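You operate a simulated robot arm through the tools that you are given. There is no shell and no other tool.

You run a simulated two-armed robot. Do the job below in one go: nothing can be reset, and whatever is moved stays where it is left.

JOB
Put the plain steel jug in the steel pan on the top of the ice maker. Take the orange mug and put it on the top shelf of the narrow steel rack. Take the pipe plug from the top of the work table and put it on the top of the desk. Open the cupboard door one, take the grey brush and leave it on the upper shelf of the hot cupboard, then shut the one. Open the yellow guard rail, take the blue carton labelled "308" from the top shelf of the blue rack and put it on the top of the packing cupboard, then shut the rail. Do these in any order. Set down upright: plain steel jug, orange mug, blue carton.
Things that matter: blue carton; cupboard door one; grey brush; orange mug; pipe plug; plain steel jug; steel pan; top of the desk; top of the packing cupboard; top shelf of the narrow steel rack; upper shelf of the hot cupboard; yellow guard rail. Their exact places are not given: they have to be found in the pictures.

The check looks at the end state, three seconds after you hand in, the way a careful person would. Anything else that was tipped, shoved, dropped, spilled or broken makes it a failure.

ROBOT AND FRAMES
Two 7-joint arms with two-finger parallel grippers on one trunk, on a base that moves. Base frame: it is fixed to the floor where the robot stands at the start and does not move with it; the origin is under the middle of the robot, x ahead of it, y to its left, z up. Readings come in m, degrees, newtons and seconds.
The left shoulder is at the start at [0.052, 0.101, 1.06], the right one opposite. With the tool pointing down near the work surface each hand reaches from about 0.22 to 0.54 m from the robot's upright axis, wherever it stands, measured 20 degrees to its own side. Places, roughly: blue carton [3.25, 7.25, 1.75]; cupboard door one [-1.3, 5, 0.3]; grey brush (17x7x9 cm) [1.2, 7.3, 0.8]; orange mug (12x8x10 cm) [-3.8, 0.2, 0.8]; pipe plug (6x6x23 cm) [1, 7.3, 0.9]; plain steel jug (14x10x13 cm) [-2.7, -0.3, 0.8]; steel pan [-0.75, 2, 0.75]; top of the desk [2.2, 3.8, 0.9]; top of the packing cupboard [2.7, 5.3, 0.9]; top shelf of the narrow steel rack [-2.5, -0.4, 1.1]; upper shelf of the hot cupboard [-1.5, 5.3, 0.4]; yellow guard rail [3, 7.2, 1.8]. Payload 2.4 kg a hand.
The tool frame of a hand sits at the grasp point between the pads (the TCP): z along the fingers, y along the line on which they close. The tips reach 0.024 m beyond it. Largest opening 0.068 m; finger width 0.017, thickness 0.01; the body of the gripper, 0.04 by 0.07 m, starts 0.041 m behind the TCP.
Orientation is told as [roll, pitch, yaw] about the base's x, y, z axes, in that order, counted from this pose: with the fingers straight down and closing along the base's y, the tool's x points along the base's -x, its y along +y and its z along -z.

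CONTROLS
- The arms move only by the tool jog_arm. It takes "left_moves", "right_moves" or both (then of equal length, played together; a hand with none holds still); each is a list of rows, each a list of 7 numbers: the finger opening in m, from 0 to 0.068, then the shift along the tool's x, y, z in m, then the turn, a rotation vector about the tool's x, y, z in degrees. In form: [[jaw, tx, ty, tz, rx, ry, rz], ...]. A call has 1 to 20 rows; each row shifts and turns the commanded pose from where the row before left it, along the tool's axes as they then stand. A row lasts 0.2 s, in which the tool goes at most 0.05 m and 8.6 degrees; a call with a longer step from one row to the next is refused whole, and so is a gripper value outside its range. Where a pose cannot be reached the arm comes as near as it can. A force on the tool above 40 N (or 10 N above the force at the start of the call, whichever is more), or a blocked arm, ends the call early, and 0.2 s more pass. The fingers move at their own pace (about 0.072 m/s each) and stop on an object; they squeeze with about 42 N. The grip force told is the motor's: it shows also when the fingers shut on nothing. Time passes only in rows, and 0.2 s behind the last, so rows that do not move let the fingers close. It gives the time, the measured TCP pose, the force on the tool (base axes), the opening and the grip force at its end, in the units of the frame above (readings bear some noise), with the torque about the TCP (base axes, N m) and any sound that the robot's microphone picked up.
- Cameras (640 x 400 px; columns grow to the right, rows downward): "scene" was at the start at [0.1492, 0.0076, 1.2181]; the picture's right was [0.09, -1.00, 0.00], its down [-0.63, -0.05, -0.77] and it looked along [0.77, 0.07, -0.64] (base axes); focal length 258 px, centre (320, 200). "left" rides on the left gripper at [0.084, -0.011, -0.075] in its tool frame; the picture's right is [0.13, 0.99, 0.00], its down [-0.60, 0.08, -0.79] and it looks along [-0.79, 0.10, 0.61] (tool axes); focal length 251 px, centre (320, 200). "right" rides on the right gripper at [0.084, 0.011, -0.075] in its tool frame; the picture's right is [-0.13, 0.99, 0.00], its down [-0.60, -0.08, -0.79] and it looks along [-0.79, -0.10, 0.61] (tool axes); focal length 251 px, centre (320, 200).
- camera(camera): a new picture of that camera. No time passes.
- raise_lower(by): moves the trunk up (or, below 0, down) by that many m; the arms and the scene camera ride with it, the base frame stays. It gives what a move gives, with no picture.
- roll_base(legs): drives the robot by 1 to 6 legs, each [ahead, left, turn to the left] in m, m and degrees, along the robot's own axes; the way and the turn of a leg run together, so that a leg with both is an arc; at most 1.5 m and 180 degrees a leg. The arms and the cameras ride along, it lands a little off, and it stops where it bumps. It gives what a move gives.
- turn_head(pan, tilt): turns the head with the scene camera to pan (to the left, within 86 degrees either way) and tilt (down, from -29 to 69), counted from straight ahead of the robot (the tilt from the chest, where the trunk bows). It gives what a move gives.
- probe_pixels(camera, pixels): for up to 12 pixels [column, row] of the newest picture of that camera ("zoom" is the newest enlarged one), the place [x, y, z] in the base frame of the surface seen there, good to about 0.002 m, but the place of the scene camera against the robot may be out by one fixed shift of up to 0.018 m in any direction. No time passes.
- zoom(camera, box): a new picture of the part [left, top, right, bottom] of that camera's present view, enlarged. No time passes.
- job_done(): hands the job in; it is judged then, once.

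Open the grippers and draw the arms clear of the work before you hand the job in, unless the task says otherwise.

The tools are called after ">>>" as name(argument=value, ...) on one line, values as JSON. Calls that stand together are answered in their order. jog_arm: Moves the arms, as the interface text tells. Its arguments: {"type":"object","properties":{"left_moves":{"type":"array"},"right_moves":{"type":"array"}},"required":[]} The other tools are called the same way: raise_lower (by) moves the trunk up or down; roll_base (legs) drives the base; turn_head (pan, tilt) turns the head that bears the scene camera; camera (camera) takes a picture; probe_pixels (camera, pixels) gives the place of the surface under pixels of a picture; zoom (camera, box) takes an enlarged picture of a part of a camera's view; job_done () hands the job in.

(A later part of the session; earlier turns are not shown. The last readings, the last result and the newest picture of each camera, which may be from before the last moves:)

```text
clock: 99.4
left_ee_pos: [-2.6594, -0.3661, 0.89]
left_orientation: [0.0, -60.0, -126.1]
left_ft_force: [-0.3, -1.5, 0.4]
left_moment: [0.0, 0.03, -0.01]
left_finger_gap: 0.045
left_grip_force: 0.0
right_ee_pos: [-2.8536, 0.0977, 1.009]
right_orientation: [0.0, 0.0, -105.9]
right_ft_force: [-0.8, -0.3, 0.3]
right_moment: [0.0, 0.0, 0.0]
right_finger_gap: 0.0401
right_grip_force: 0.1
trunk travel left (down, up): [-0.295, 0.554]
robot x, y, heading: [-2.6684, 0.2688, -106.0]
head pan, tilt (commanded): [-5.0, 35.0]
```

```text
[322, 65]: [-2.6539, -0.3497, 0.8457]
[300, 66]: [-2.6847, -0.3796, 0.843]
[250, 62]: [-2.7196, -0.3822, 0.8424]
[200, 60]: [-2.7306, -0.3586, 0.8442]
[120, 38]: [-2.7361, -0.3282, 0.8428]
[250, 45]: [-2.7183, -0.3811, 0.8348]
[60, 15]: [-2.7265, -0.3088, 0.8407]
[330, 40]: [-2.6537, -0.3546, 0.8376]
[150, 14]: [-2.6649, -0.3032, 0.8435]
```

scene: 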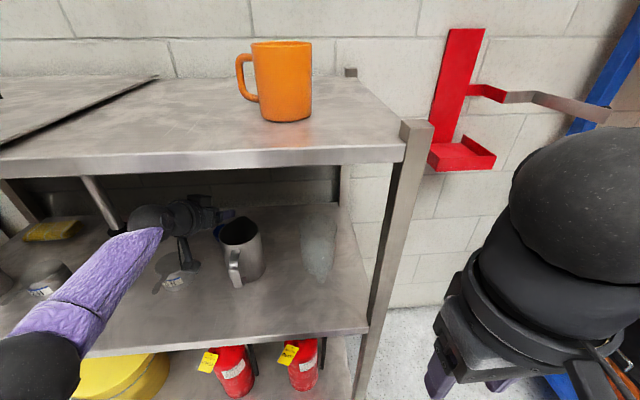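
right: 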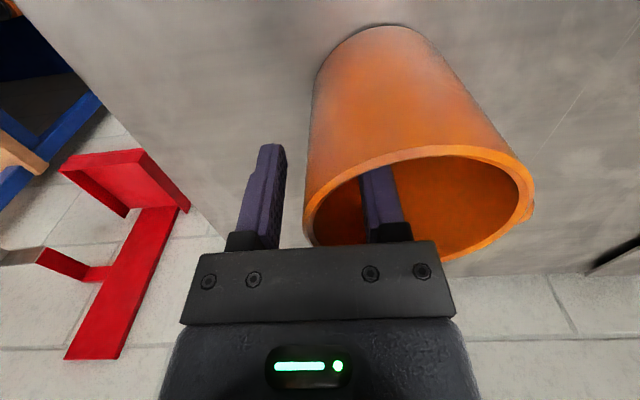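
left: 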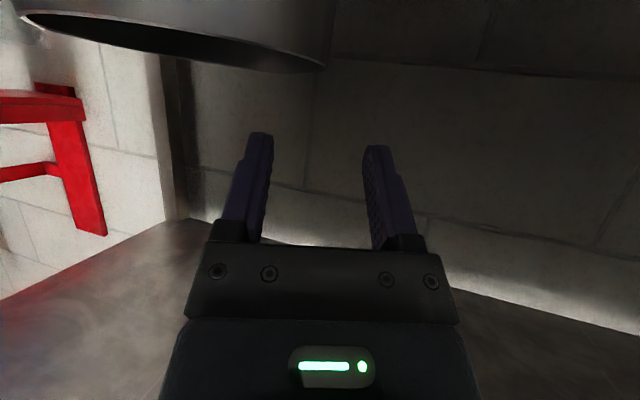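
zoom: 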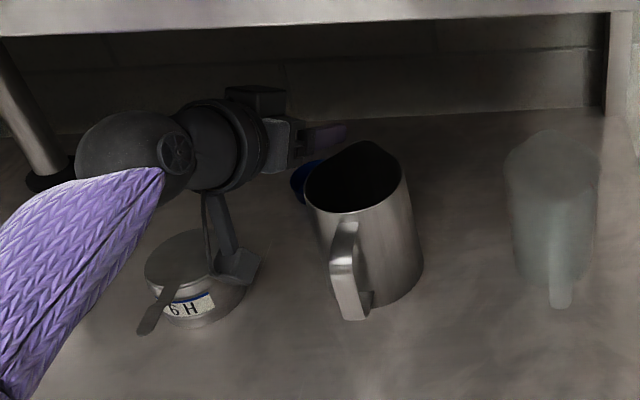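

The rim centre is (-2.695,-0.338), so the wall lies right between the fingers (2 mm off). I lower 5.2 cm onto the wall and check the force.

>>> jog_arm(left_moves=[[0.045, 0.015, -0.001, 0.0087, 0, 0, 0], [0.045, 0.015, -0.001, 0.0087, 0, 0, 0], [0.045, 0.015, 0, 0.0087, 0, 0, 0], [0.045, 0, 0, 0, 0, 0, 0]])

>>> camera(camera="left")

>>> zoom(camera="scene", box=[120, 160, 330, 320])

```text
clock: 100.4
left_ee_pos: [-2.6598, -0.3634, 0.838]
left_orientation: [0.0, -60.0, -125.9]
left_ft_force: [-0.2, 0.5, 0.7]
left_moment: [0.02, 0.01, 0.0]
left_finger_gap: 0.0452
left_grip_force: 0.0
right_ee_pos: [-2.8535, 0.0974, 1.0092]
right_orientation: [0.0, 0.0, -105.9]
right_ft_force: [-0.3, -0.6, 0.4]
right_moment: [0.01, 0.04, 0.0]
right_finger_gap: 0.0401
right_grip_force: 0.1
trunk travel left (down, up): [-0.295, 0.554]
robot x, y, heading: [-2.6674, 0.27, -106.1]
head pan, tilt (commanded): [-5.0, 35.0]
```

```text
taken
```

left: 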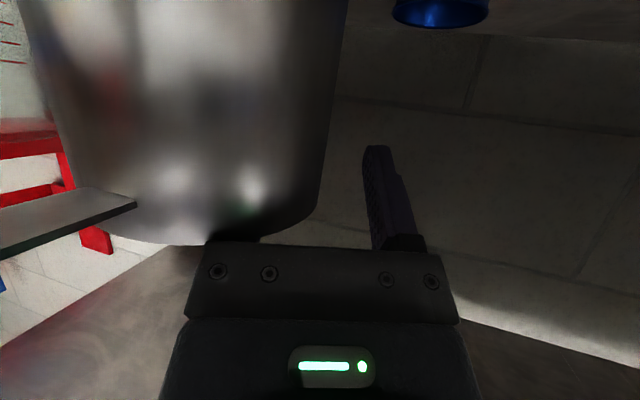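

```text
2.50 times, centred on (225, 240) of scene
```

zoom: 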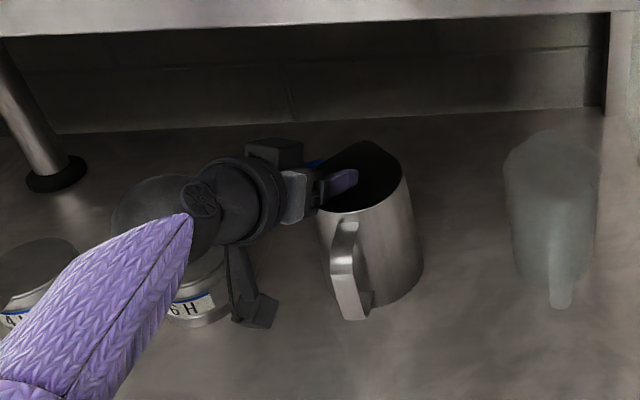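

One finger is inside the jug, the other outside, no force. I close the left jaws.

>>> jog_arm(left_moves=[[0, 0, 0, 0, 0, 0, 0], [0, 0, 0, 0, 0, 0, 0], [0, 0, 0, 0, 0, 0, 0], [0, 0, 0, 0, 0, 0, 0], [0, 0, 0, 0, 0, 0, 0]])

>>> camera(camera="left")

>>> zoom(camera="scene", box=[120, 160, 330, 320])

```text
clock: 101.6
left_ee_pos: [-2.6607, -0.3627, 0.8384]
left_orientation: [0.2, -60.1, -126.0]
left_ft_force: [-1.8, 1.5, 20.0]
left_moment: [0.48, -0.09, 0.07]
left_finger_gap: 0.0111
left_grip_force: 32.9
right_ee_pos: [-2.8544, 0.0998, 1.009]
right_orientation: [0.0, 0.0, -106.0]
right_ft_force: [0.6, 0.0, -0.1]
right_moment: [0.02, -0.01, -0.04]
right_finger_gap: 0.0402
right_grip_force: 0.0
trunk travel left (down, up): [-0.295, 0.554]
robot x, y, heading: [-2.6654, 0.2726, -105.8]
head pan, tilt (commanded): [-5.0, 35.0]
```

```text
taken
```

left: 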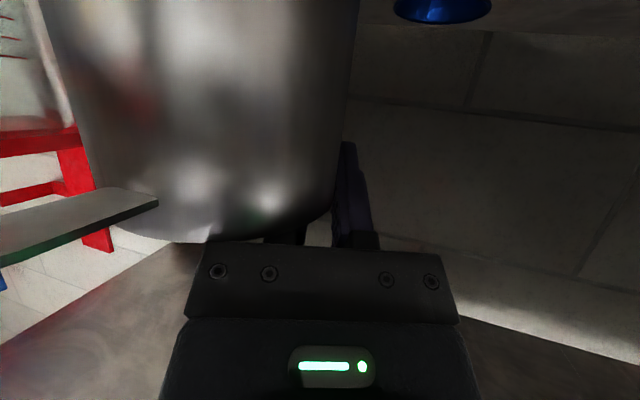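

```text
2.50 times, centred on (225, 240) of scene
```

zoom: 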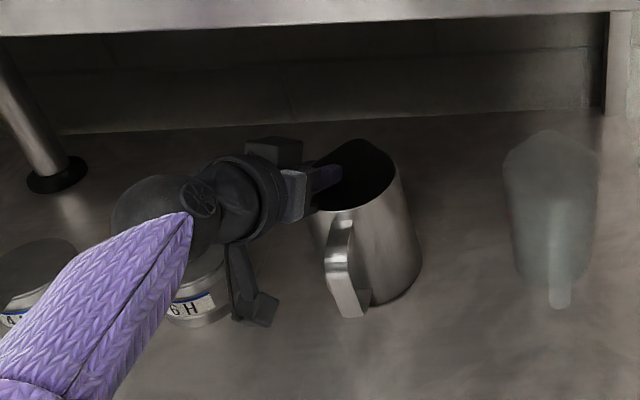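

Gripped (gap 11 mm because of the wall's curve). I lift 1.5 cm very slowly to test.

>>> jog_arm(left_moves=[[0, -0.0026, 0, -0.0015, 0, 0, 0], [0, -0.0035, 0, -0.002, 0, 0, 0], [0, -0.0043, 0, -0.0025, 0, 0, 0], [0, -0.0043, 0, -0.0025, 0, 0, 0], [0, 0, 0, 0, 0, 0, 0]])

>>> camera(camera="left")

>>> zoom(camera="scene", box=[120, 160, 330, 320])

```text
clock: 102.8
left_ee_pos: [-2.6597, -0.3645, 0.8536]
left_orientation: [-0.2, -59.9, -125.9]
left_ft_force: [-0.5, -1.6, -1.2]
left_moment: [-0.07, -0.05, -0.01]
left_finger_gap: 0.0111
left_grip_force: 31.5
right_ee_pos: [-2.8542, 0.0978, 1.0088]
right_orientation: [-0.1, 0.1, -106.0]
right_ft_force: [-0.6, 0.0, 0.3]
right_moment: [0.01, -0.02, 0.01]
right_finger_gap: 0.0399
right_grip_force: 0.1
trunk travel left (down, up): [-0.295, 0.554]
robot x, y, heading: [-2.6655, 0.2681, -106.2]
head pan, tilt (commanded): [-5.0, 35.0]
```

```text
taken
```

left: 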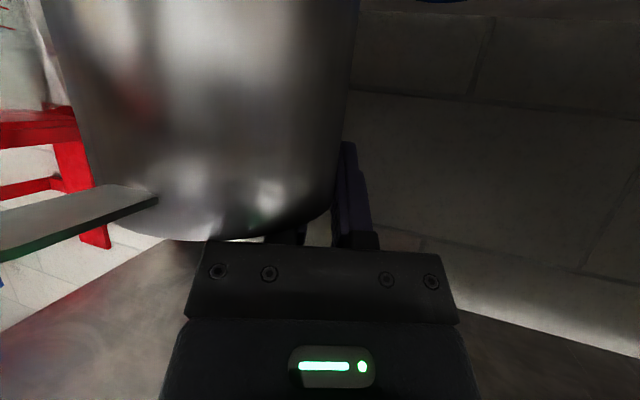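

```text
2.50 times, centred on (225, 240) of scene
```

zoom: 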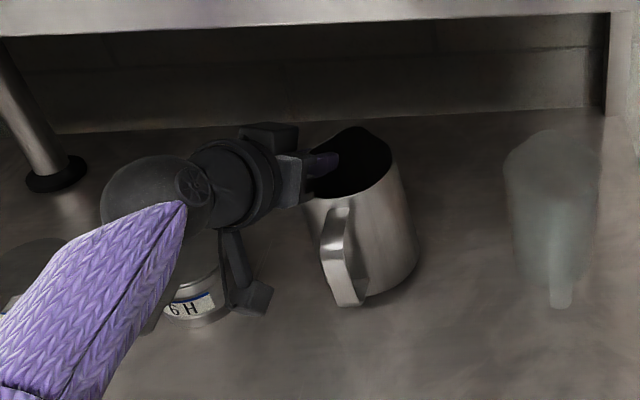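

The jug rises with the hand. I lift 3 cm more, gently.

>>> jog_arm(left_moves=[[0, -0.0035, 0, -0.002, 0, 0, 0], [0, -0.0052, 0, -0.003, 0, 0, 0], [0, -0.0061, 0, -0.0035, 0, 0, 0], [0, -0.0061, 0, -0.0035, 0, 0, 0], [0, -0.0052, 0, -0.003, 0, 0, 0], [0, 0, 0, 0, 0, 0, 0]])

>>> camera(camera="scene")

>>> zoom(camera="scene", box=[120, 160, 330, 320])

```text
clock: 104.2
left_ee_pos: [-2.6593, -0.3643, 0.8843]
left_orientation: [-0.1, -60.1, -125.9]
left_ft_force: [0.1, 0.1, -1.5]
left_moment: [-0.09, -0.02, -0.01]
left_finger_gap: 0.0107
left_grip_force: 31.9
right_ee_pos: [-2.8531, 0.0972, 1.0083]
right_orientation: [0.1, 0.1, -105.9]
right_ft_force: [0.2, -0.7, 0.5]
right_moment: [-0.01, -0.01, -0.02]
right_finger_gap: 0.0399
right_grip_force: 0.1
trunk travel left (down, up): [-0.295, 0.554]
robot x, y, heading: [-2.6657, 0.2676, -105.9]
head pan, tilt (commanded): [-5.0, 35.0]
```

```text
taken
```

scene: 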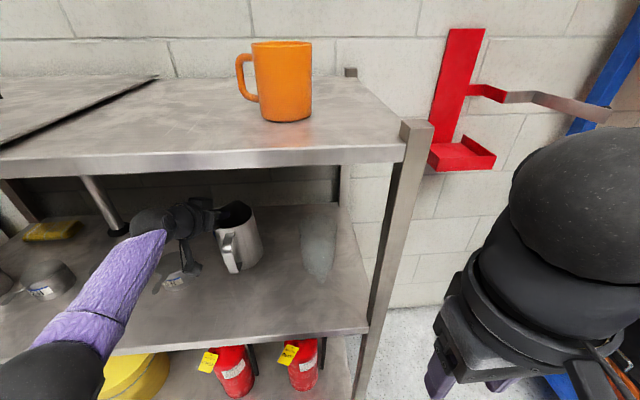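

```text
2.50 times, centred on (225, 240) of scene
```

zoom: 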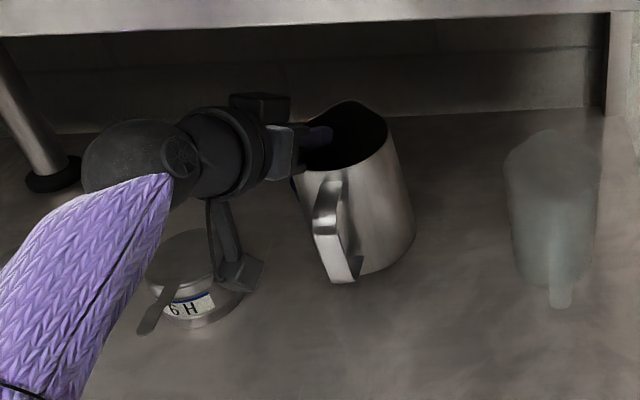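

The jug is held in the air. I back the base away 0.5 m from the rack.

>>> roll_base(legs=[[-0.5, 0, 0]])

>>> camera(camera="left")

>>> turn_head(pan=10, tilt=40)

>>> camera(camera="scene")

```text
clock: 107.2
left_ee_pos: [-2.5232, 0.1171, 0.8846]
left_orientation: [0.0, -60.0, -125.9]
left_ft_force: [0.2, 1.2, -2.7]
left_moment: [-0.04, -0.04, 0.03]
left_finger_gap: 0.0107
left_grip_force: 31.7
right_ee_pos: [-2.7155, 0.58, 1.0093]
right_orientation: [0.0, 0.0, -106.0]
right_ft_force: [0.0, -0.3, 0.3]
right_moment: [0.01, 0.02, -0.01]
right_finger_gap: 0.0401
right_grip_force: 0.1
trunk travel left (down, up): [-0.295, 0.554]
robot x, y, heading: [-2.5243, 0.7506, -106.0]
head pan, tilt (commanded): [-5.0, 35.0]
```

```text
taken
```

left: 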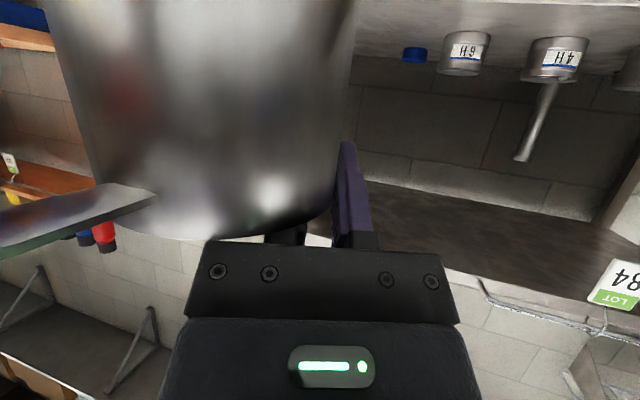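

```text
clock: 107.9
left_ee_pos: [-2.5216, 0.1184, 0.8849]
left_orientation: [-0.2, -60.1, -125.9]
left_ft_force: [-0.2, 0.0, -2.0]
left_moment: [-0.06, -0.06, 0.04]
left_finger_gap: 0.0111
left_grip_force: 32.0
right_ee_pos: [-2.7158, 0.5796, 1.0088]
right_orientation: [0.0, 0.0, -106.0]
right_ft_force: [0.0, -0.1, 0.3]
right_moment: [0.01, 0.06, 0.01]
right_finger_gap: 0.0399
right_grip_force: 0.1
trunk travel left (down, up): [-0.295, 0.554]
robot x, y, heading: [-2.5313, 0.7483, -106.0]
head pan, tilt (commanded): [10.0, 40.0]
```

```text
taken
```

scene: 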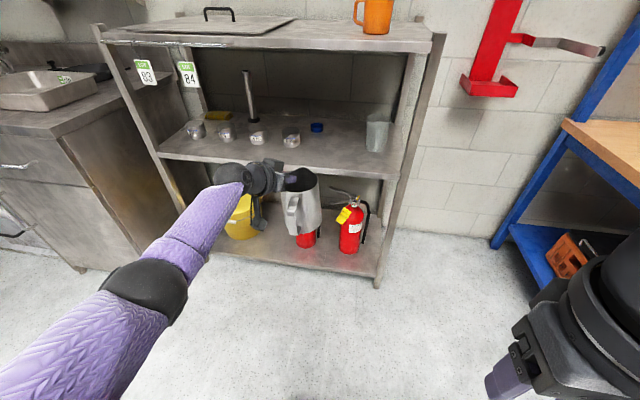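

The jug is held well (about 2.3 N). I back off another 0.4 m into the open floor and turn left to face the ice maker.

>>> roll_base(legs=[[-0.4, 0, 0], [0, 0, 141]])

>>> turn_head(pan=0, tilt=25)

>>> camera(camera="scene")

```text
clock: 116.3
left_ee_pos: [-2.0251, 1.6331, 0.8838]
left_orientation: [0.0, -60.0, 15.4]
left_ft_force: [-0.7, 0.0, -2.2]
left_moment: [0.1, 0.02, -0.01]
left_finger_gap: 0.0105
left_grip_force: 32.1
right_ee_pos: [-2.1629, 1.1518, 1.0088]
right_orientation: [0.0, 0.0, 35.4]
right_ft_force: [-0.5, -0.4, 0.9]
right_moment: [0.0, -0.03, 0.0]
right_finger_gap: 0.0401
right_grip_force: 0.0
trunk travel left (down, up): [-0.295, 0.554]
robot x, y, heading: [-2.4165, 1.1342, 35.4]
head pan, tilt (commanded): [10.0, 40.0]
```

```text
clock: 117.0
left_ee_pos: [-2.0259, 1.6329, 0.8842]
left_orientation: [-0.1, -60.0, 15.4]
left_ft_force: [0.8, -0.4, -2.6]
left_moment: [0.06, 0.03, 0.0]
left_finger_gap: 0.0105
left_grip_force: 31.2
right_ee_pos: [-2.1633, 1.1514, 1.0083]
right_orientation: [0.0, 0.0, 35.3]
right_ft_force: [-0.4, 0.2, -1.0]
right_moment: [0.04, -0.01, 0.01]
right_finger_gap: 0.04
right_grip_force: 0.1
trunk travel left (down, up): [-0.295, 0.554]
robot x, y, heading: [-2.4159, 1.1398, 35.1]
head pan, tilt (commanded): [0.0, 25.0]
```

```text
taken
```

scene: 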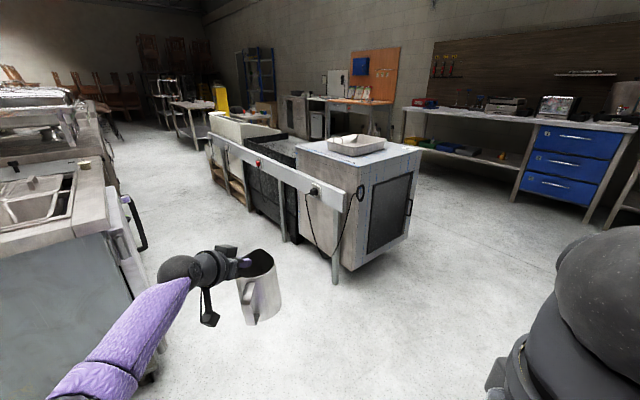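

The ice maker with the pan at (357,143) is ahead, a wire rail on its left. I probe its corners and the pan.

>>> zoom(camera="scene", box=[280, 110, 440, 210])

>>> probe_pixels(camera="scene", pixels=[[370, 177], [421, 150], [297, 147], [330, 147], [355, 155], [387, 146], [357, 135], [357, 147], [348, 195], [405, 237], [337, 280], [312, 190]])

```text
4.00 times, centred on (360, 160) of scene
```

zoom: 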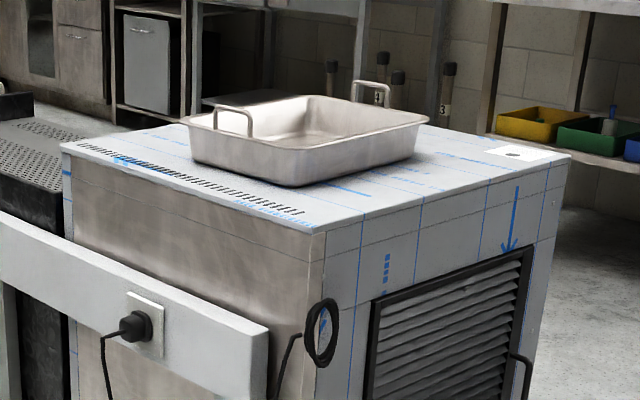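

```text
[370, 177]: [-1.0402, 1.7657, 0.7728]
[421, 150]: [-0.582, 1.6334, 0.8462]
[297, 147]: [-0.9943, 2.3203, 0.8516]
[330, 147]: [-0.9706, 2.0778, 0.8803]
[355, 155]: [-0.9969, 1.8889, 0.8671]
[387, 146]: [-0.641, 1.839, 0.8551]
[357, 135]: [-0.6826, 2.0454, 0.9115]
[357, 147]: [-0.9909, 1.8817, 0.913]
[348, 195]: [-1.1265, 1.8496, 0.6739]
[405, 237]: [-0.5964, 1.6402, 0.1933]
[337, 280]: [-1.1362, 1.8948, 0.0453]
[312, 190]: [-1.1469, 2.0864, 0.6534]
```

Ice maker top is z≈0.85, pan rim ≈0.912. I raise the trunk 0.2 m so the jug clears the rim, then drive around to stand in front of the louvred face.

>>> raise_lower(by=0.2)

>>> roll_base(legs=[[0, 0, -50], [1.38, 0, 0], [0, 0, 88.5]])

>>> turn_head(pan=0, tilt=35)

>>> camera(camera="scene")

```text
clock: 119.2
left_ee_pos: [-2.0245, 1.6339, 1.0839]
left_orientation: [0.0, -59.8, 15.4]
left_ft_force: [-0.1, 0.1, -1.8]
left_moment: [0.05, 0.02, 0.01]
left_finger_gap: 0.0104
left_grip_force: 31.6
right_ee_pos: [-2.1616, 1.1517, 1.2094]
right_orientation: [-0.1, 0.1, 35.3]
right_ft_force: [0.5, 0.9, -0.9]
right_moment: [0.02, -0.03, 0.01]
right_finger_gap: 0.0404
right_grip_force: 0.2
trunk travel left (down, up): [-0.495, 0.355]
robot x, y, heading: [-2.4167, 1.1361, 35.3]
head pan, tilt (commanded): [0.0, 25.0]
```

```text
clock: 132.1
left_ee_pos: [-1.0866, 1.4254, 1.0846]
left_orientation: [-0.1, -60.0, 53.9]
left_ft_force: [-1.3, 0.0, -2.0]
left_moment: [0.04, 0.06, -0.02]
left_finger_gap: 0.0099
left_grip_force: 30.8
right_ee_pos: [-0.8945, 0.9642, 1.2092]
right_orientation: [0.0, 0.0, 73.8]
right_ft_force: [0.8, -0.1, 0.5]
right_moment: [0.0, -0.02, -0.02]
right_finger_gap: 0.0398
right_grip_force: 0.2
trunk travel left (down, up): [-0.495, 0.355]
robot x, y, heading: [-1.0858, 0.7909, 73.7]
head pan, tilt (commanded): [0.0, 25.0]
```

```text
clock: 132.8
left_ee_pos: [-1.0855, 1.4258, 1.0839]
left_orientation: [-0.1, -59.9, 53.9]
left_ft_force: [0.0, -0.9, -2.1]
left_moment: [0.05, 0.1, -0.03]
left_finger_gap: 0.0102
left_grip_force: 31.5
right_ee_pos: [-0.894, 0.9633, 1.2095]
right_orientation: [0.0, 0.0, 73.8]
right_ft_force: [-0.1, 0.0, 0.0]
right_moment: [0.01, 0.04, 0.0]
right_finger_gap: 0.04
right_grip_force: 0.0
trunk travel left (down, up): [-0.495, 0.355]
robot x, y, heading: [-1.0835, 0.7969, 73.9]
head pan, tilt (commanded): [0.0, 35.0]
```

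```text
taken
```

scene: 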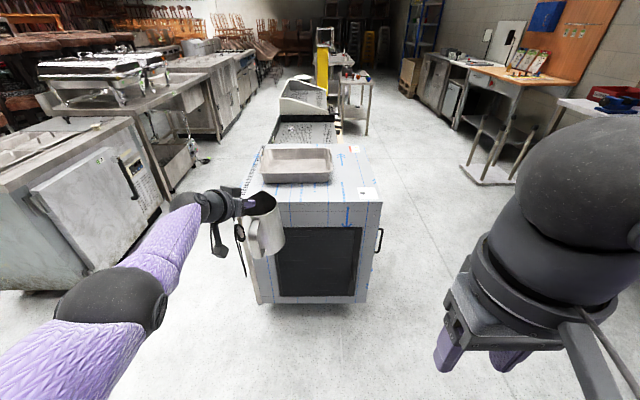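

I zoom on the pan and probe its corners, floor and rim.

>>> zoom(camera="scene", box=[230, 120, 390, 220])

>>> probe_pixels(camera="zoom", pixels=[[132, 190], [405, 170], [140, 110], [395, 105], [270, 120], [270, 160], [200, 215], [395, 230], [550, 290], [120, 145], [420, 140], [270, 185]])

```text
4.00 times, centred on (310, 170) of scene
```

zoom: 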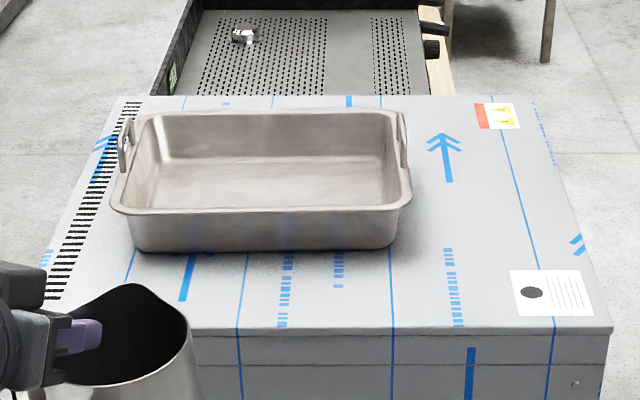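

```text
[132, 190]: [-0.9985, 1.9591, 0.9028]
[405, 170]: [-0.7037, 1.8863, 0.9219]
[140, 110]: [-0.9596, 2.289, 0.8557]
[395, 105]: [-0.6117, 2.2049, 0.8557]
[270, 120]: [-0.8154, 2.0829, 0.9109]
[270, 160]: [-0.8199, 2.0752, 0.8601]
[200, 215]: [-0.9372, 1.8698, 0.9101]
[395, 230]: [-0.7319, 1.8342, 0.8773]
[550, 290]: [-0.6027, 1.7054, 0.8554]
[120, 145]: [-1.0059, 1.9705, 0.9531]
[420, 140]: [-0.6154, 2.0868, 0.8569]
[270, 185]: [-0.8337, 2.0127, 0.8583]
```

Pan rim spans about 0.30×0.25 m; I will set the jug near the pan's middle at about (-0.825, 1.988). I drive ahead 0.6 m and 0.05 m right.

>>> roll_base(legs=[[0.6, -0.053, 0]])

>>> turn_head(pan=10, tilt=50)

>>> camera(camera="scene")

>>> camera(camera="left")

```text
clock: 136.2
left_ee_pos: [-0.8669, 1.9874, 1.0839]
left_orientation: [-0.1, -59.9, 53.9]
left_ft_force: [0.5, -0.1, -1.6]
left_moment: [0.06, 0.05, 0.0]
left_finger_gap: 0.01
left_grip_force: 30.5
right_ee_pos: [-0.6746, 1.5255, 1.2091]
right_orientation: [0.0, 0.1, 73.9]
right_ft_force: [0.1, -0.1, -1.2]
right_moment: [0.0, -0.01, 0.01]
right_finger_gap: 0.0401
right_grip_force: 0.0
trunk travel left (down, up): [-0.495, 0.355]
robot x, y, heading: [-0.8622, 1.3538, 74.0]
head pan, tilt (commanded): [0.0, 35.0]
```

```text
clock: 137.0
left_ee_pos: [-0.8662, 1.9881, 1.0849]
left_orientation: [-0.2, -59.9, 53.9]
left_ft_force: [0.3, -0.6, -2.2]
left_moment: [0.09, 0.05, 0.0]
left_finger_gap: 0.0102
left_grip_force: 31.3
right_ee_pos: [-0.6751, 1.5259, 1.2088]
right_orientation: [0.0, 0.0, 73.8]
right_ft_force: [1.3, 0.4, -0.5]
right_moment: [0.01, 0.01, -0.03]
right_finger_gap: 0.0399
right_grip_force: 0.1
trunk travel left (down, up): [-0.495, 0.355]
robot x, y, heading: [-0.8652, 1.3569, 73.6]
head pan, tilt (commanded): [10.0, 50.0]
```

```text
taken
```

scene: 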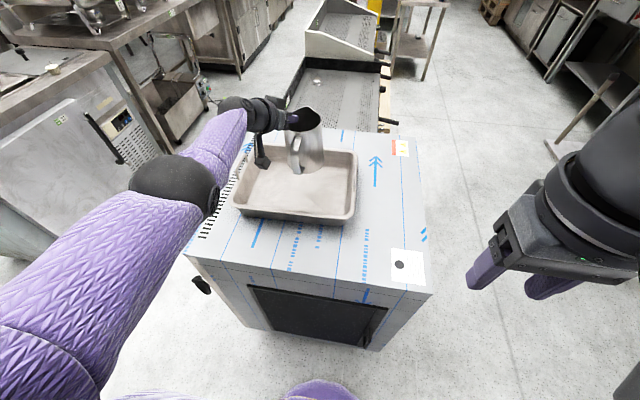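

```text
taken
```

left: 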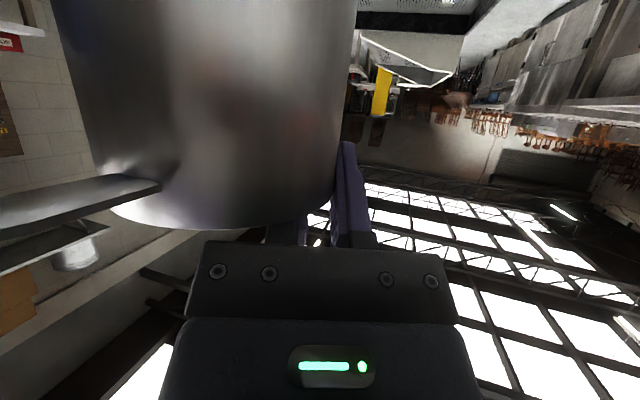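

I zoom in on the jug above the pan and probe the pan's inside edges.

>>> zoom(camera="scene", box=[210, 80, 400, 240])

>>> probe_pixels(camera="zoom", pixels=[[95, 310], [470, 340], [480, 185], [120, 165], [250, 290], [420, 300], [430, 200], [330, 150], [290, 230], [305, 300], [350, 225], [255, 165]])

```text
2.50 times, centred on (305, 160) of scene
```

zoom: 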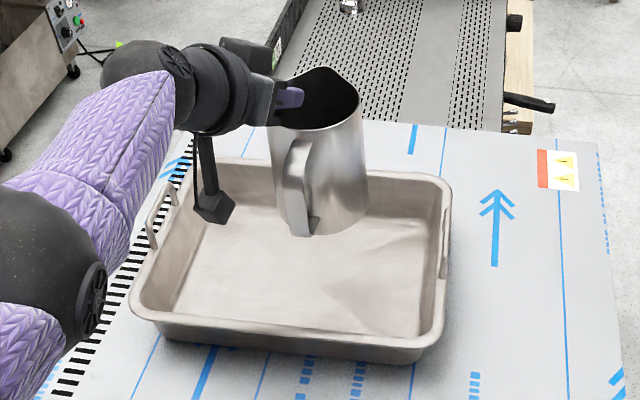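

```text
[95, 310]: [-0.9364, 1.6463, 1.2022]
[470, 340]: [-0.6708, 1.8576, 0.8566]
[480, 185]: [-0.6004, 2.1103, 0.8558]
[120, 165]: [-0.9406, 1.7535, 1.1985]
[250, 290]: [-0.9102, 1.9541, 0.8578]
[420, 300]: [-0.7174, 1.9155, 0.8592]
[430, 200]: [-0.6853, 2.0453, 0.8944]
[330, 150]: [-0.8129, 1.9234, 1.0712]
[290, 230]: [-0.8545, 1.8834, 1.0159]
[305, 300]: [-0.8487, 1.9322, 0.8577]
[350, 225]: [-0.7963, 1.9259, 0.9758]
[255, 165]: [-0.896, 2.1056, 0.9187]
```

The jug hangs over the pan; I shift it 2.5 cm forward and lower 10 cm slowly.

>>> jog_arm(left_moves=[[0, -0.0039, 0.0029, 0.0068, 0, 0, 0], [0, -0.0039, 0.0029, 0.0068, 0, 0, 0], [0, -0.004, 0.0028, 0.0068, 0, 0, 0], [0, 0.0054, 0, 0.0031, 0, 0, 0], [0, 0.0108, 0, 0.00625, 0, 0, 0], [0, 0.0108, 0, 0.00625, 0, 0, 0], [0, 0.0108, 0, 0.00625, 0, 0, 0], [0, 0.0108, 0, 0.00625, 0, 0, 0], [0, 0.0108, 0, 0.00625, 0, 0, 0], [0, 0.0108, 0, 0.00625, 0, 0, 0], [0, 0.0108, 0, 0.00625, 0, 0, 0], [0, 0.0054, 0, 0.0031, 0, 0, 0], [0, 0, 0, 0, 0, 0, 0]])

>>> camera(camera="scene")

>>> zoom(camera="scene", box=[210, 80, 400, 240])

```text
clock: 139.8
left_ee_pos: [-0.8437, 1.9524, 0.9986]
left_orientation: [0.0, -59.9, 53.7]
left_ft_force: [-0.3, -0.6, -1.3]
left_moment: [0.05, 0.08, -0.01]
left_finger_gap: 0.0102
left_grip_force: 31.6
left hand out of reach, approached as far as the arm can: row 1, 2, 3, 5, 7, 8, 9, 10, 11, 12
right_ee_pos: [-0.6758, 1.5256, 1.2094]
right_orientation: [0.0, -0.1, 73.9]
right_ft_force: [-0.7, 0.1, 0.5]
right_moment: [0.02, 0.0, 0.01]
right_finger_gap: 0.0402
right_grip_force: 0.1
trunk travel left (down, up): [-0.495, 0.355]
robot x, y, heading: [-0.8684, 1.3563, 73.6]
head pan, tilt (commanded): [10.0, 50.0]
```

```text
taken
```

scene: 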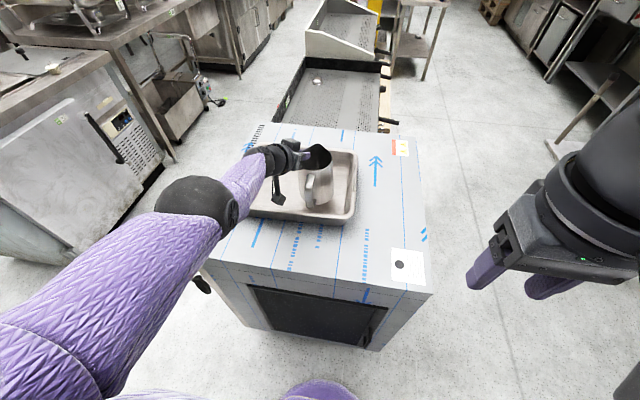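

```text
2.50 times, centred on (305, 160) of scene
```

zoom: 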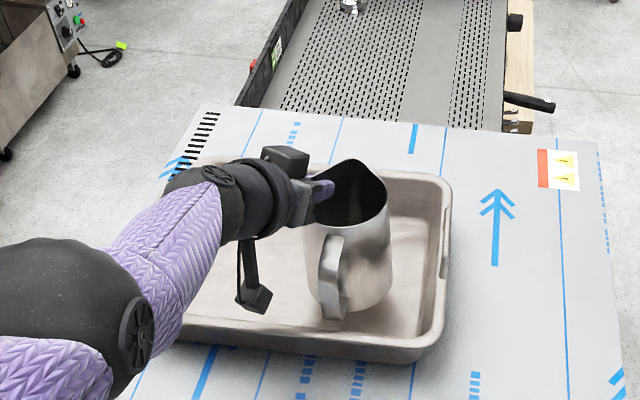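

The arm ran out of reach and drifted: the jug is now low in the pan but about 5 cm short of the middle. I bring the base 5 cm ahead and 3 cm left instead.

>>> roll_base(legs=[[0.05, 0.03, 0]])

>>> camera(camera="scene")

>>> zoom(camera="scene", box=[210, 80, 400, 240])

```text
clock: 140.7
left_ee_pos: [-0.8578, 2.0108, 0.9994]
left_orientation: [-0.1, -59.8, 53.9]
left_ft_force: [0.1, 0.1, -2.4]
left_moment: [0.05, 0.07, 0.01]
left_finger_gap: 0.0101
left_grip_force: 30.7
right_ee_pos: [-0.6903, 1.5822, 1.2102]
right_orientation: [0.1, 0.2, 73.8]
right_ft_force: [-0.3, -0.4, 0.8]
right_moment: [0.0, -0.02, -0.01]
right_finger_gap: 0.04
right_grip_force: 0.0
trunk travel left (down, up): [-0.495, 0.355]
robot x, y, heading: [-0.8813, 1.41, 73.6]
head pan, tilt (commanded): [10.0, 50.0]
```

```text
taken
```

scene: 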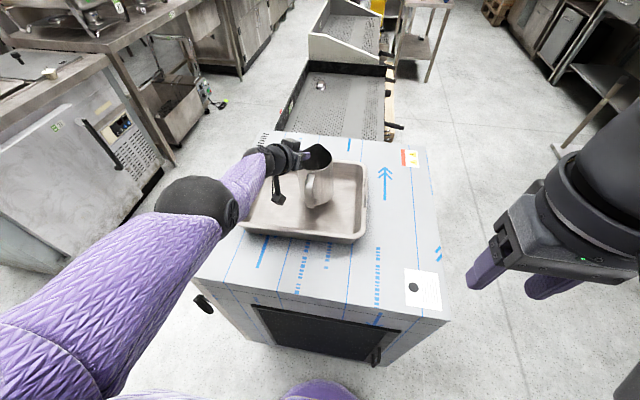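

```text
2.50 times, centred on (305, 160) of scene
```

zoom: 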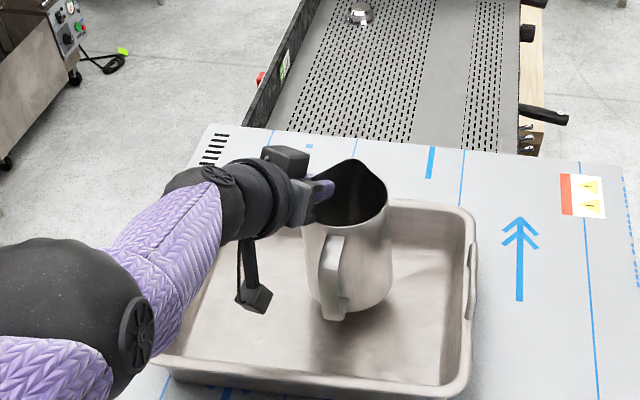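

Jug centre is now at about (-0.823, 1.985), in the pan's middle. I lower the trunk by 2 cm and read the force.

>>> raise_lower(by=-0.02)

>>> raise_lower(by=-0.004)

```text
clock: 141.4
left_ee_pos: [-0.8586, 2.0105, 0.9786]
left_orientation: [-0.1, -60.1, 53.8]
left_ft_force: [0.7, 0.3, -1.4]
left_moment: [0.04, 0.08, 0.02]
left_finger_gap: 0.0101
left_grip_force: 31.5
right_ee_pos: [-0.6903, 1.582, 1.1892]
right_orientation: [0.1, 0.0, 73.9]
right_ft_force: [-0.8, 0.6, 0.2]
right_moment: [-0.02, 0.04, -0.02]
right_finger_gap: 0.0398
right_grip_force: 0.0
trunk travel left (down, up): [-0.475, 0.375]
robot x, y, heading: [-0.8823, 1.4148, 73.6]
head pan, tilt (commanded): [10.0, 50.0]
```

```text
clock: 141.9
left_ee_pos: [-0.8583, 2.0101, 0.9763]
left_orientation: [0.1, -60.0, 53.8]
left_ft_force: [-1.2, 1.1, 6.2]
left_moment: [-0.08, 0.14, -0.02]
left_finger_gap: 0.0096
left_grip_force: 31.2
right_ee_pos: [-0.6906, 1.5804, 1.1853]
right_orientation: [0.1, -0.1, 73.8]
right_ft_force: [0.6, 1.2, -0.1]
right_moment: [0.03, 0.01, 0.0]
right_finger_gap: 0.0401
right_grip_force: 0.1
trunk travel left (down, up): [-0.471, 0.379]
robot x, y, heading: [-0.8813, 1.4129, 73.6]
head pan, tilt (commanded): [10.0, 50.0]
```

Contact: force turned to +6 N. I look at the jug before releasing.

>>> camera(camera="scene")

>>> zoom(camera="scene", box=[230, 120, 390, 240])

```text
taken
```

scene: 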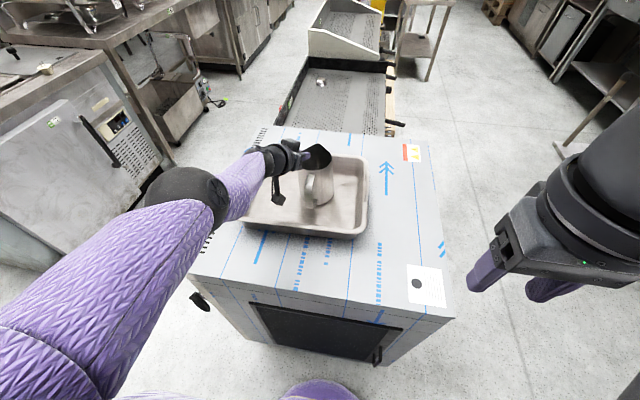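

```text
3.33 times, centred on (310, 180) of scene
```

zoom: 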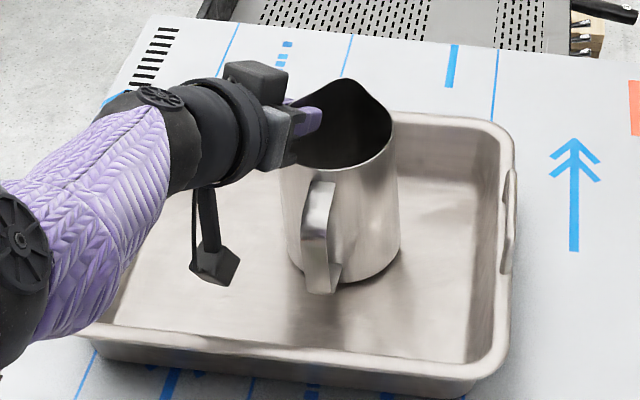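

The jug stands on the pan floor near upright. I open the left jaws gently.

>>> jog_arm(left_moves=[[0.013, 0, 0, 0, 0, 0, 0], [0.018, 0, 0, 0, 0, 0, 0], [0.028, 0, 0, 0, 0, 0, 0], [0.04, 0, 0, 0, 0, 0, 0], [0.045, 0, 0, 0, 0, 0, 0], [0.045, 0, 0, 0, 0, 0, 0]])

>>> camera(camera="left")

>>> zoom(camera="scene", box=[230, 120, 390, 240])

```text
clock: 143.3
left_ee_pos: [-0.8588, 2.0094, 0.9757]
left_orientation: [0.0, -60.0, 53.9]
left_ft_force: [0.0, 0.2, -0.3]
left_moment: [-0.01, 0.02, 0.0]
left_finger_gap: 0.0452
left_grip_force: 0.0
right_ee_pos: [-0.6899, 1.581, 1.1859]
right_orientation: [0.0, 0.0, 73.8]
right_ft_force: [-0.4, 0.7, -0.7]
right_moment: [0.0, 0.01, -0.06]
right_finger_gap: 0.04
right_grip_force: 0.1
trunk travel left (down, up): [-0.471, 0.379]
robot x, y, heading: [-0.8753, 1.4117, 74.0]
head pan, tilt (commanded): [10.0, 50.0]
```

```text
taken
```

left: 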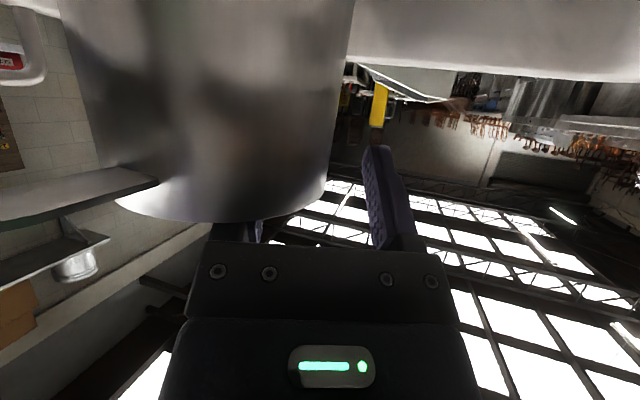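

```text
3.33 times, centred on (310, 180) of scene
```

zoom: 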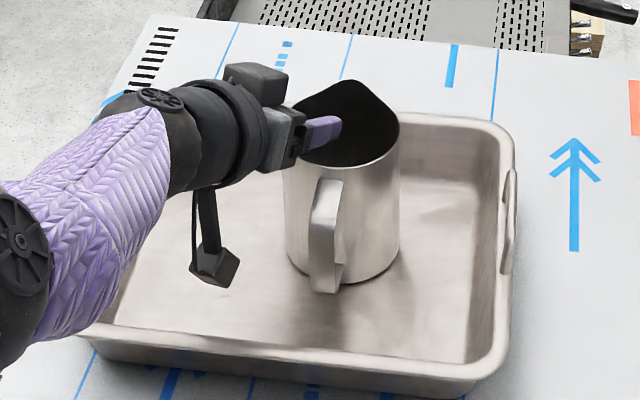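

The jug stands freely. I raise the trunk 0.12 m to withdraw the fingers straight up.

>>> raise_lower(by=0.12)

>>> camera(camera="scene")

>>> zoom(camera="scene", box=[230, 120, 390, 240])

```text
clock: 144.8
left_ee_pos: [-0.8583, 2.0103, 1.1041]
left_orientation: [0.4, -60.7, 53.4]
left_ft_force: [-0.3, -0.6, -0.5]
left_moment: [0.01, 0.0, 0.03]
left_finger_gap: 0.0448
left_grip_force: 0.1
right_ee_pos: [-0.6905, 1.5811, 1.3042]
right_orientation: [0.0, 0.1, 73.9]
right_ft_force: [-0.4, 0.5, 0.1]
right_moment: [-0.02, 0.01, -0.01]
right_finger_gap: 0.0403
right_grip_force: 0.0
trunk travel left (down, up): [-0.591, 0.259]
robot x, y, heading: [-0.8802, 1.409, 73.8]
head pan, tilt (commanded): [10.0, 50.0]
```

```text
taken
```

scene: 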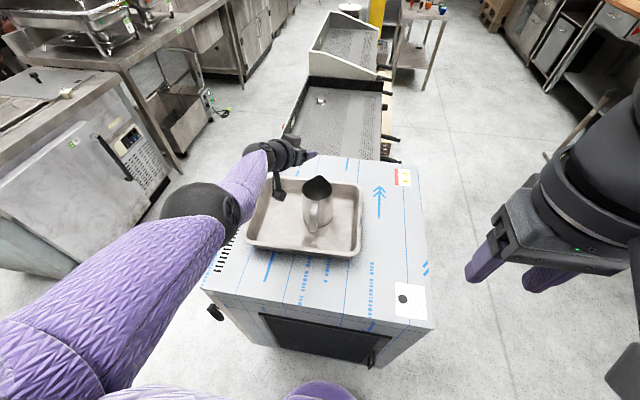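

```text
3.33 times, centred on (310, 180) of scene
```

zoom: 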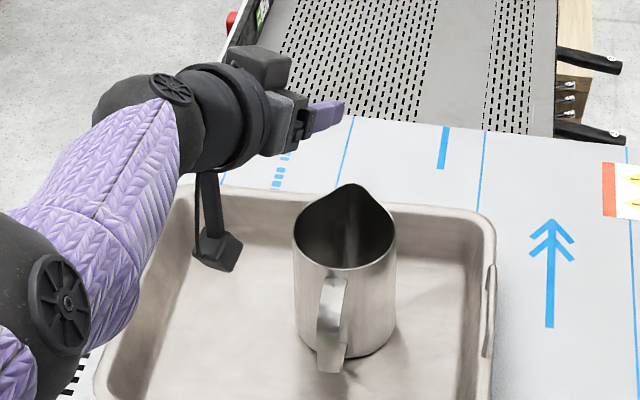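

The jug stands upright in the pan. I back off 0.5 m and bring the left hand back to a tool-down pose close to the body.

>>> roll_base(legs=[[-0.5, 0, 0]])

>>> jog_arm(left_moves=[[0.068, 0.0, 0, -0.04, -5.77, 0, -3.33], [0.068, 0, 0, -0.04, -5.77, 0, -3.33], [0.068, 0, 0, -0.04, -5.77, 0, -3.33], [0.068, 0, 0, -0.03, 0, 7.5, 0], [0.068, 0, 0, -0.02, 0, 7.5, 0], [0.068, 0, 0, 0, 0, 7.5, 0], [0.068, 0, 0, 0, 0, 7.5, 0], [0.068, 0, 0, 0, 0, 7.5, 0], [0.068, 0, 0, 0, 0, 7.5, 0], [0.068, 0, 0, 0, 0, 7.5, 0], [0.068, 0, 0, 0, 0, 7.5, 0], [0.068, 0, 0, 0, 0, 0, 0]])

>>> camera(camera="scene")

```text
clock: 147.8
left_ee_pos: [-0.9987, 1.5249, 1.1042]
left_orientation: [0.4, -60.6, 53.2]
left_ft_force: [0.0, -0.3, 0.8]
left_moment: [0.0, 0.04, 0.06]
left_finger_gap: 0.0451
left_grip_force: 0.0
right_ee_pos: [-0.8309, 1.0965, 1.3057]
right_orientation: [0.1, 0.1, 73.8]
right_ft_force: [1.0, -0.2, -0.3]
right_moment: [0.04, -0.01, 0.0]
right_finger_gap: 0.0401
right_grip_force: 0.0
trunk travel left (down, up): [-0.591, 0.259]
robot x, y, heading: [-1.0214, 0.9261, 73.8]
head pan, tilt (commanded): [10.0, 50.0]
```

```text
clock: 150.4
left_ee_pos: [-1.0611, 1.3945, 1.1897]
left_orientation: [0.0, -0.7, 73.9]
left_ft_force: [0.8, 0.1, -0.4]
left_moment: [-0.01, -0.05, -0.02]
left_finger_gap: 0.0679
left_grip_force: 0.0
right_ee_pos: [-0.8294, 1.0977, 1.3048]
right_orientation: [0.1, 0.0, 73.9]
right_ft_force: [0.8, 0.2, -0.3]
right_moment: [-0.02, 0.0, 0.01]
right_finger_gap: 0.0398
right_grip_force: 0.0
trunk travel left (down, up): [-0.591, 0.259]
robot x, y, heading: [-1.0205, 0.931, 73.8]
head pan, tilt (commanded): [10.0, 50.0]
```

```text
taken
```

scene: 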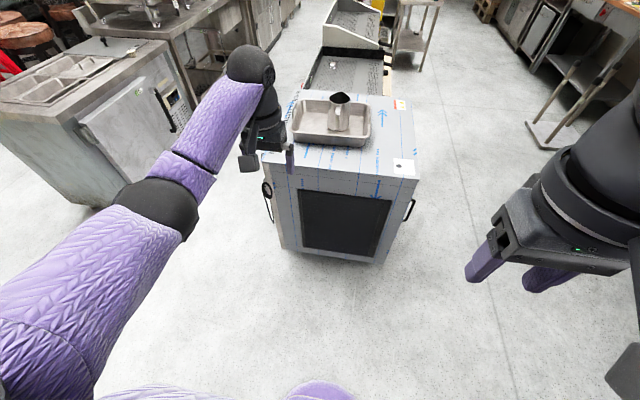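

I pull the left hand in and look down the room to plan the way.

>>> jog_arm(left_moves=[[0.068, 0.045, 0, 0, 0, 0, 0], [0.068, 0.045, 0, 0, 0, 0, 0], [0.068, 0.045, 0, 0, 0, 0, 0], [0.068, 0.045, 0, 0, 0, 0, 0]])

>>> turn_head(pan=-15, tilt=10)

>>> camera(camera="scene")

```text
clock: 151.4
left_ee_pos: [-1.1121, 1.2203, 1.1861]
left_orientation: [-0.1, -0.7, 73.9]
left_ft_force: [-0.5, 0.9, 0.6]
left_moment: [-0.01, 0.0, -0.05]
left_finger_gap: 0.068
left_grip_force: 0.0
right_ee_pos: [-0.8307, 1.0961, 1.3063]
right_orientation: [0.1, -0.1, 73.9]
right_ft_force: [-0.2, -1.0, 0.3]
right_moment: [-0.03, -0.03, 0.04]
right_finger_gap: 0.04
right_grip_force: 0.0
trunk travel left (down, up): [-0.591, 0.259]
robot x, y, heading: [-1.0208, 0.925, 73.8]
head pan, tilt (commanded): [10.0, 50.0]
```

```text
clock: 152.5
left_ee_pos: [-1.1122, 1.2212, 1.1858]
left_orientation: [0.0, -0.8, 73.8]
left_ft_force: [-0.4, -0.3, -1.4]
left_moment: [0.0, -0.01, 0.0]
left_finger_gap: 0.0679
left_grip_force: 0.0
right_ee_pos: [-0.8302, 1.0977, 1.3046]
right_orientation: [0.0, 0.1, 73.8]
right_ft_force: [0.1, -0.6, 0.0]
right_moment: [0.01, 0.04, -0.04]
right_finger_gap: 0.04
right_grip_force: 0.0
trunk travel left (down, up): [-0.591, 0.259]
robot x, y, heading: [-1.0207, 0.9298, 74.2]
head pan, tilt (commanded): [-15.0, 10.0]
```

```text
taken
```

scene: 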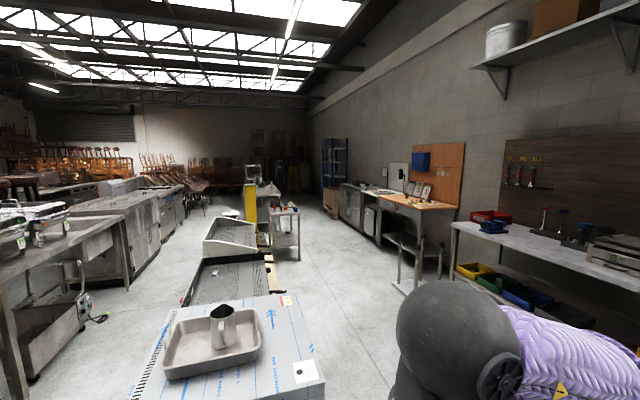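

I probe the landmarks: table ahead, desk, counter left, blue rack, corridor floor.

>>> probe_pixels(camera="scene", pixels=[[285, 210], [298, 258], [265, 190], [420, 205], [400, 290], [335, 175], [365, 190], [130, 240], [160, 195], [310, 215], [230, 230], [270, 275]])

>>> zoom(camera="scene", box=[190, 120, 470, 295])

```text
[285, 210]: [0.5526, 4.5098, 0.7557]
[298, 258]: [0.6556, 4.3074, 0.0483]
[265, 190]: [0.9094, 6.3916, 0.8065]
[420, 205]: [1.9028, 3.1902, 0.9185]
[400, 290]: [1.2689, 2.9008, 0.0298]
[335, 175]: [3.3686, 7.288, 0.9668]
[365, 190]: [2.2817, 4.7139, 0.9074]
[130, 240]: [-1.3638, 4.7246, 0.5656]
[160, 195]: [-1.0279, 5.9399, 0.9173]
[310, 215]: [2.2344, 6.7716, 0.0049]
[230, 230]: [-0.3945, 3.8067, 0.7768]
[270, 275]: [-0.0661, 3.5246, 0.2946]
```

```text
2.29 times, centred on (330, 208) of scene
```

zoom: 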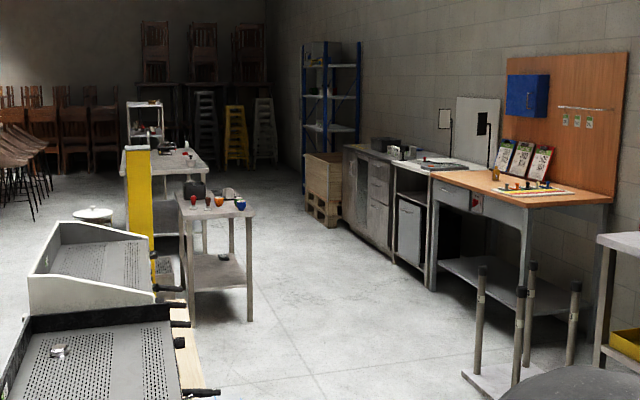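

The corridor runs between the tables and the desk. I shift right 1.1 m and drive 1.5 + 1.5 m along it.

>>> roll_base(legs=[[0, -1.08, 0], [1.5, 0, 0], [1.2, 0, 0]])

>>> turn_head(pan=0, tilt=15)

>>> camera(camera="scene")

```text
clock: 170.8
left_ee_pos: [0.6682, 3.5368, 1.1863]
left_orientation: [0.0, -0.6, 74.0]
left_ft_force: [-0.4, -0.2, -0.1]
left_moment: [0.02, 0.01, 0.01]
left_finger_gap: 0.068
left_grip_force: 0.1
right_ee_pos: [0.9508, 3.4126, 1.3047]
right_orientation: [0.0, 0.1, 74.0]
right_ft_force: [-0.3, 0.2, -0.5]
right_moment: [0.01, 0.01, 0.02]
right_finger_gap: 0.0395
right_grip_force: 0.1
trunk travel left (down, up): [-0.591, 0.259]
robot x, y, heading: [0.7593, 3.2441, 73.8]
head pan, tilt (commanded): [-15.0, 10.0]
```

```text
clock: 171.6
left_ee_pos: [0.6688, 3.5358, 1.1844]
left_orientation: [0.0, -0.8, 74.1]
left_ft_force: [-0.3, 0.1, 0.5]
left_moment: [0.02, 0.01, -0.01]
left_finger_gap: 0.068
left_grip_force: 0.2
right_ee_pos: [0.9507, 3.4141, 1.3062]
right_orientation: [0.0, -0.1, 74.0]
right_ft_force: [0.2, 0.5, 0.4]
right_moment: [0.02, -0.02, 0.02]
right_finger_gap: 0.04
right_grip_force: 0.0
trunk travel left (down, up): [-0.591, 0.259]
robot x, y, heading: [0.7611, 3.2444, 74.2]
head pan, tilt (commanded): [0.0, 15.0]
```

```text
taken
```

scene: 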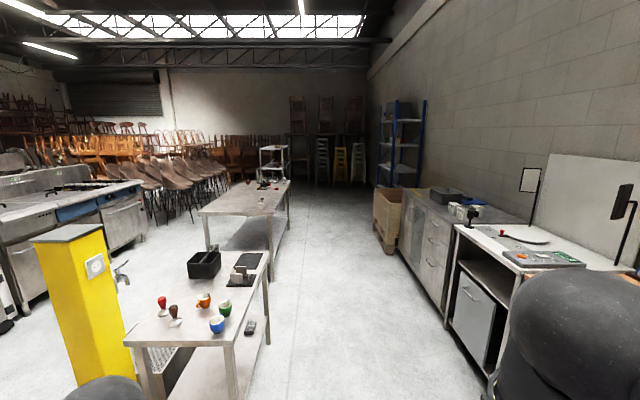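

Ahead: table 1 left, work table at (255,195), counters right. I probe edges for clearance.

>>> probe_pixels(camera="scene", pixels=[[238, 345], [268, 257], [455, 228], [485, 395], [447, 300], [205, 215], [272, 218], [290, 183], [395, 255], [260, 185], [375, 230], [420, 190]])

>>> zoom(camera="scene", box=[190, 100, 430, 250])

```text
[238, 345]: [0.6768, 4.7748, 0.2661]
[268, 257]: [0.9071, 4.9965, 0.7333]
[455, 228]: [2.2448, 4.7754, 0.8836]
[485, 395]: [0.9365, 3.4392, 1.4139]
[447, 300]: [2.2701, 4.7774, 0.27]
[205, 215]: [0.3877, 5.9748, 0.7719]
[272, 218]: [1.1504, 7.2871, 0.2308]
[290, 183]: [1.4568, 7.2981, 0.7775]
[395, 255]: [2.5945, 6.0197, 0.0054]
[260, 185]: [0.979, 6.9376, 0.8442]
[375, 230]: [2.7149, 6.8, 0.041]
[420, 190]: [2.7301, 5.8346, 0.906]
```

```text
2.67 times, centred on (310, 175) of scene
```

zoom: 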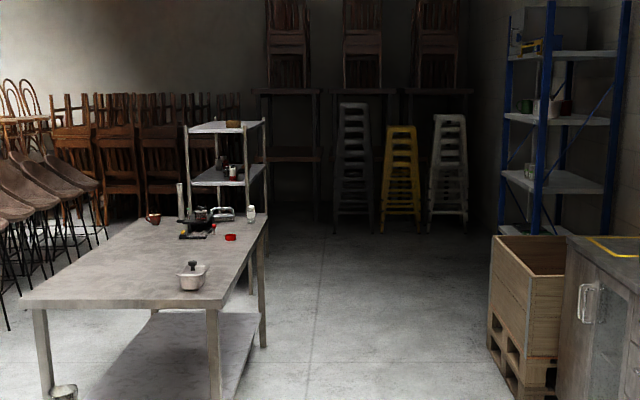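

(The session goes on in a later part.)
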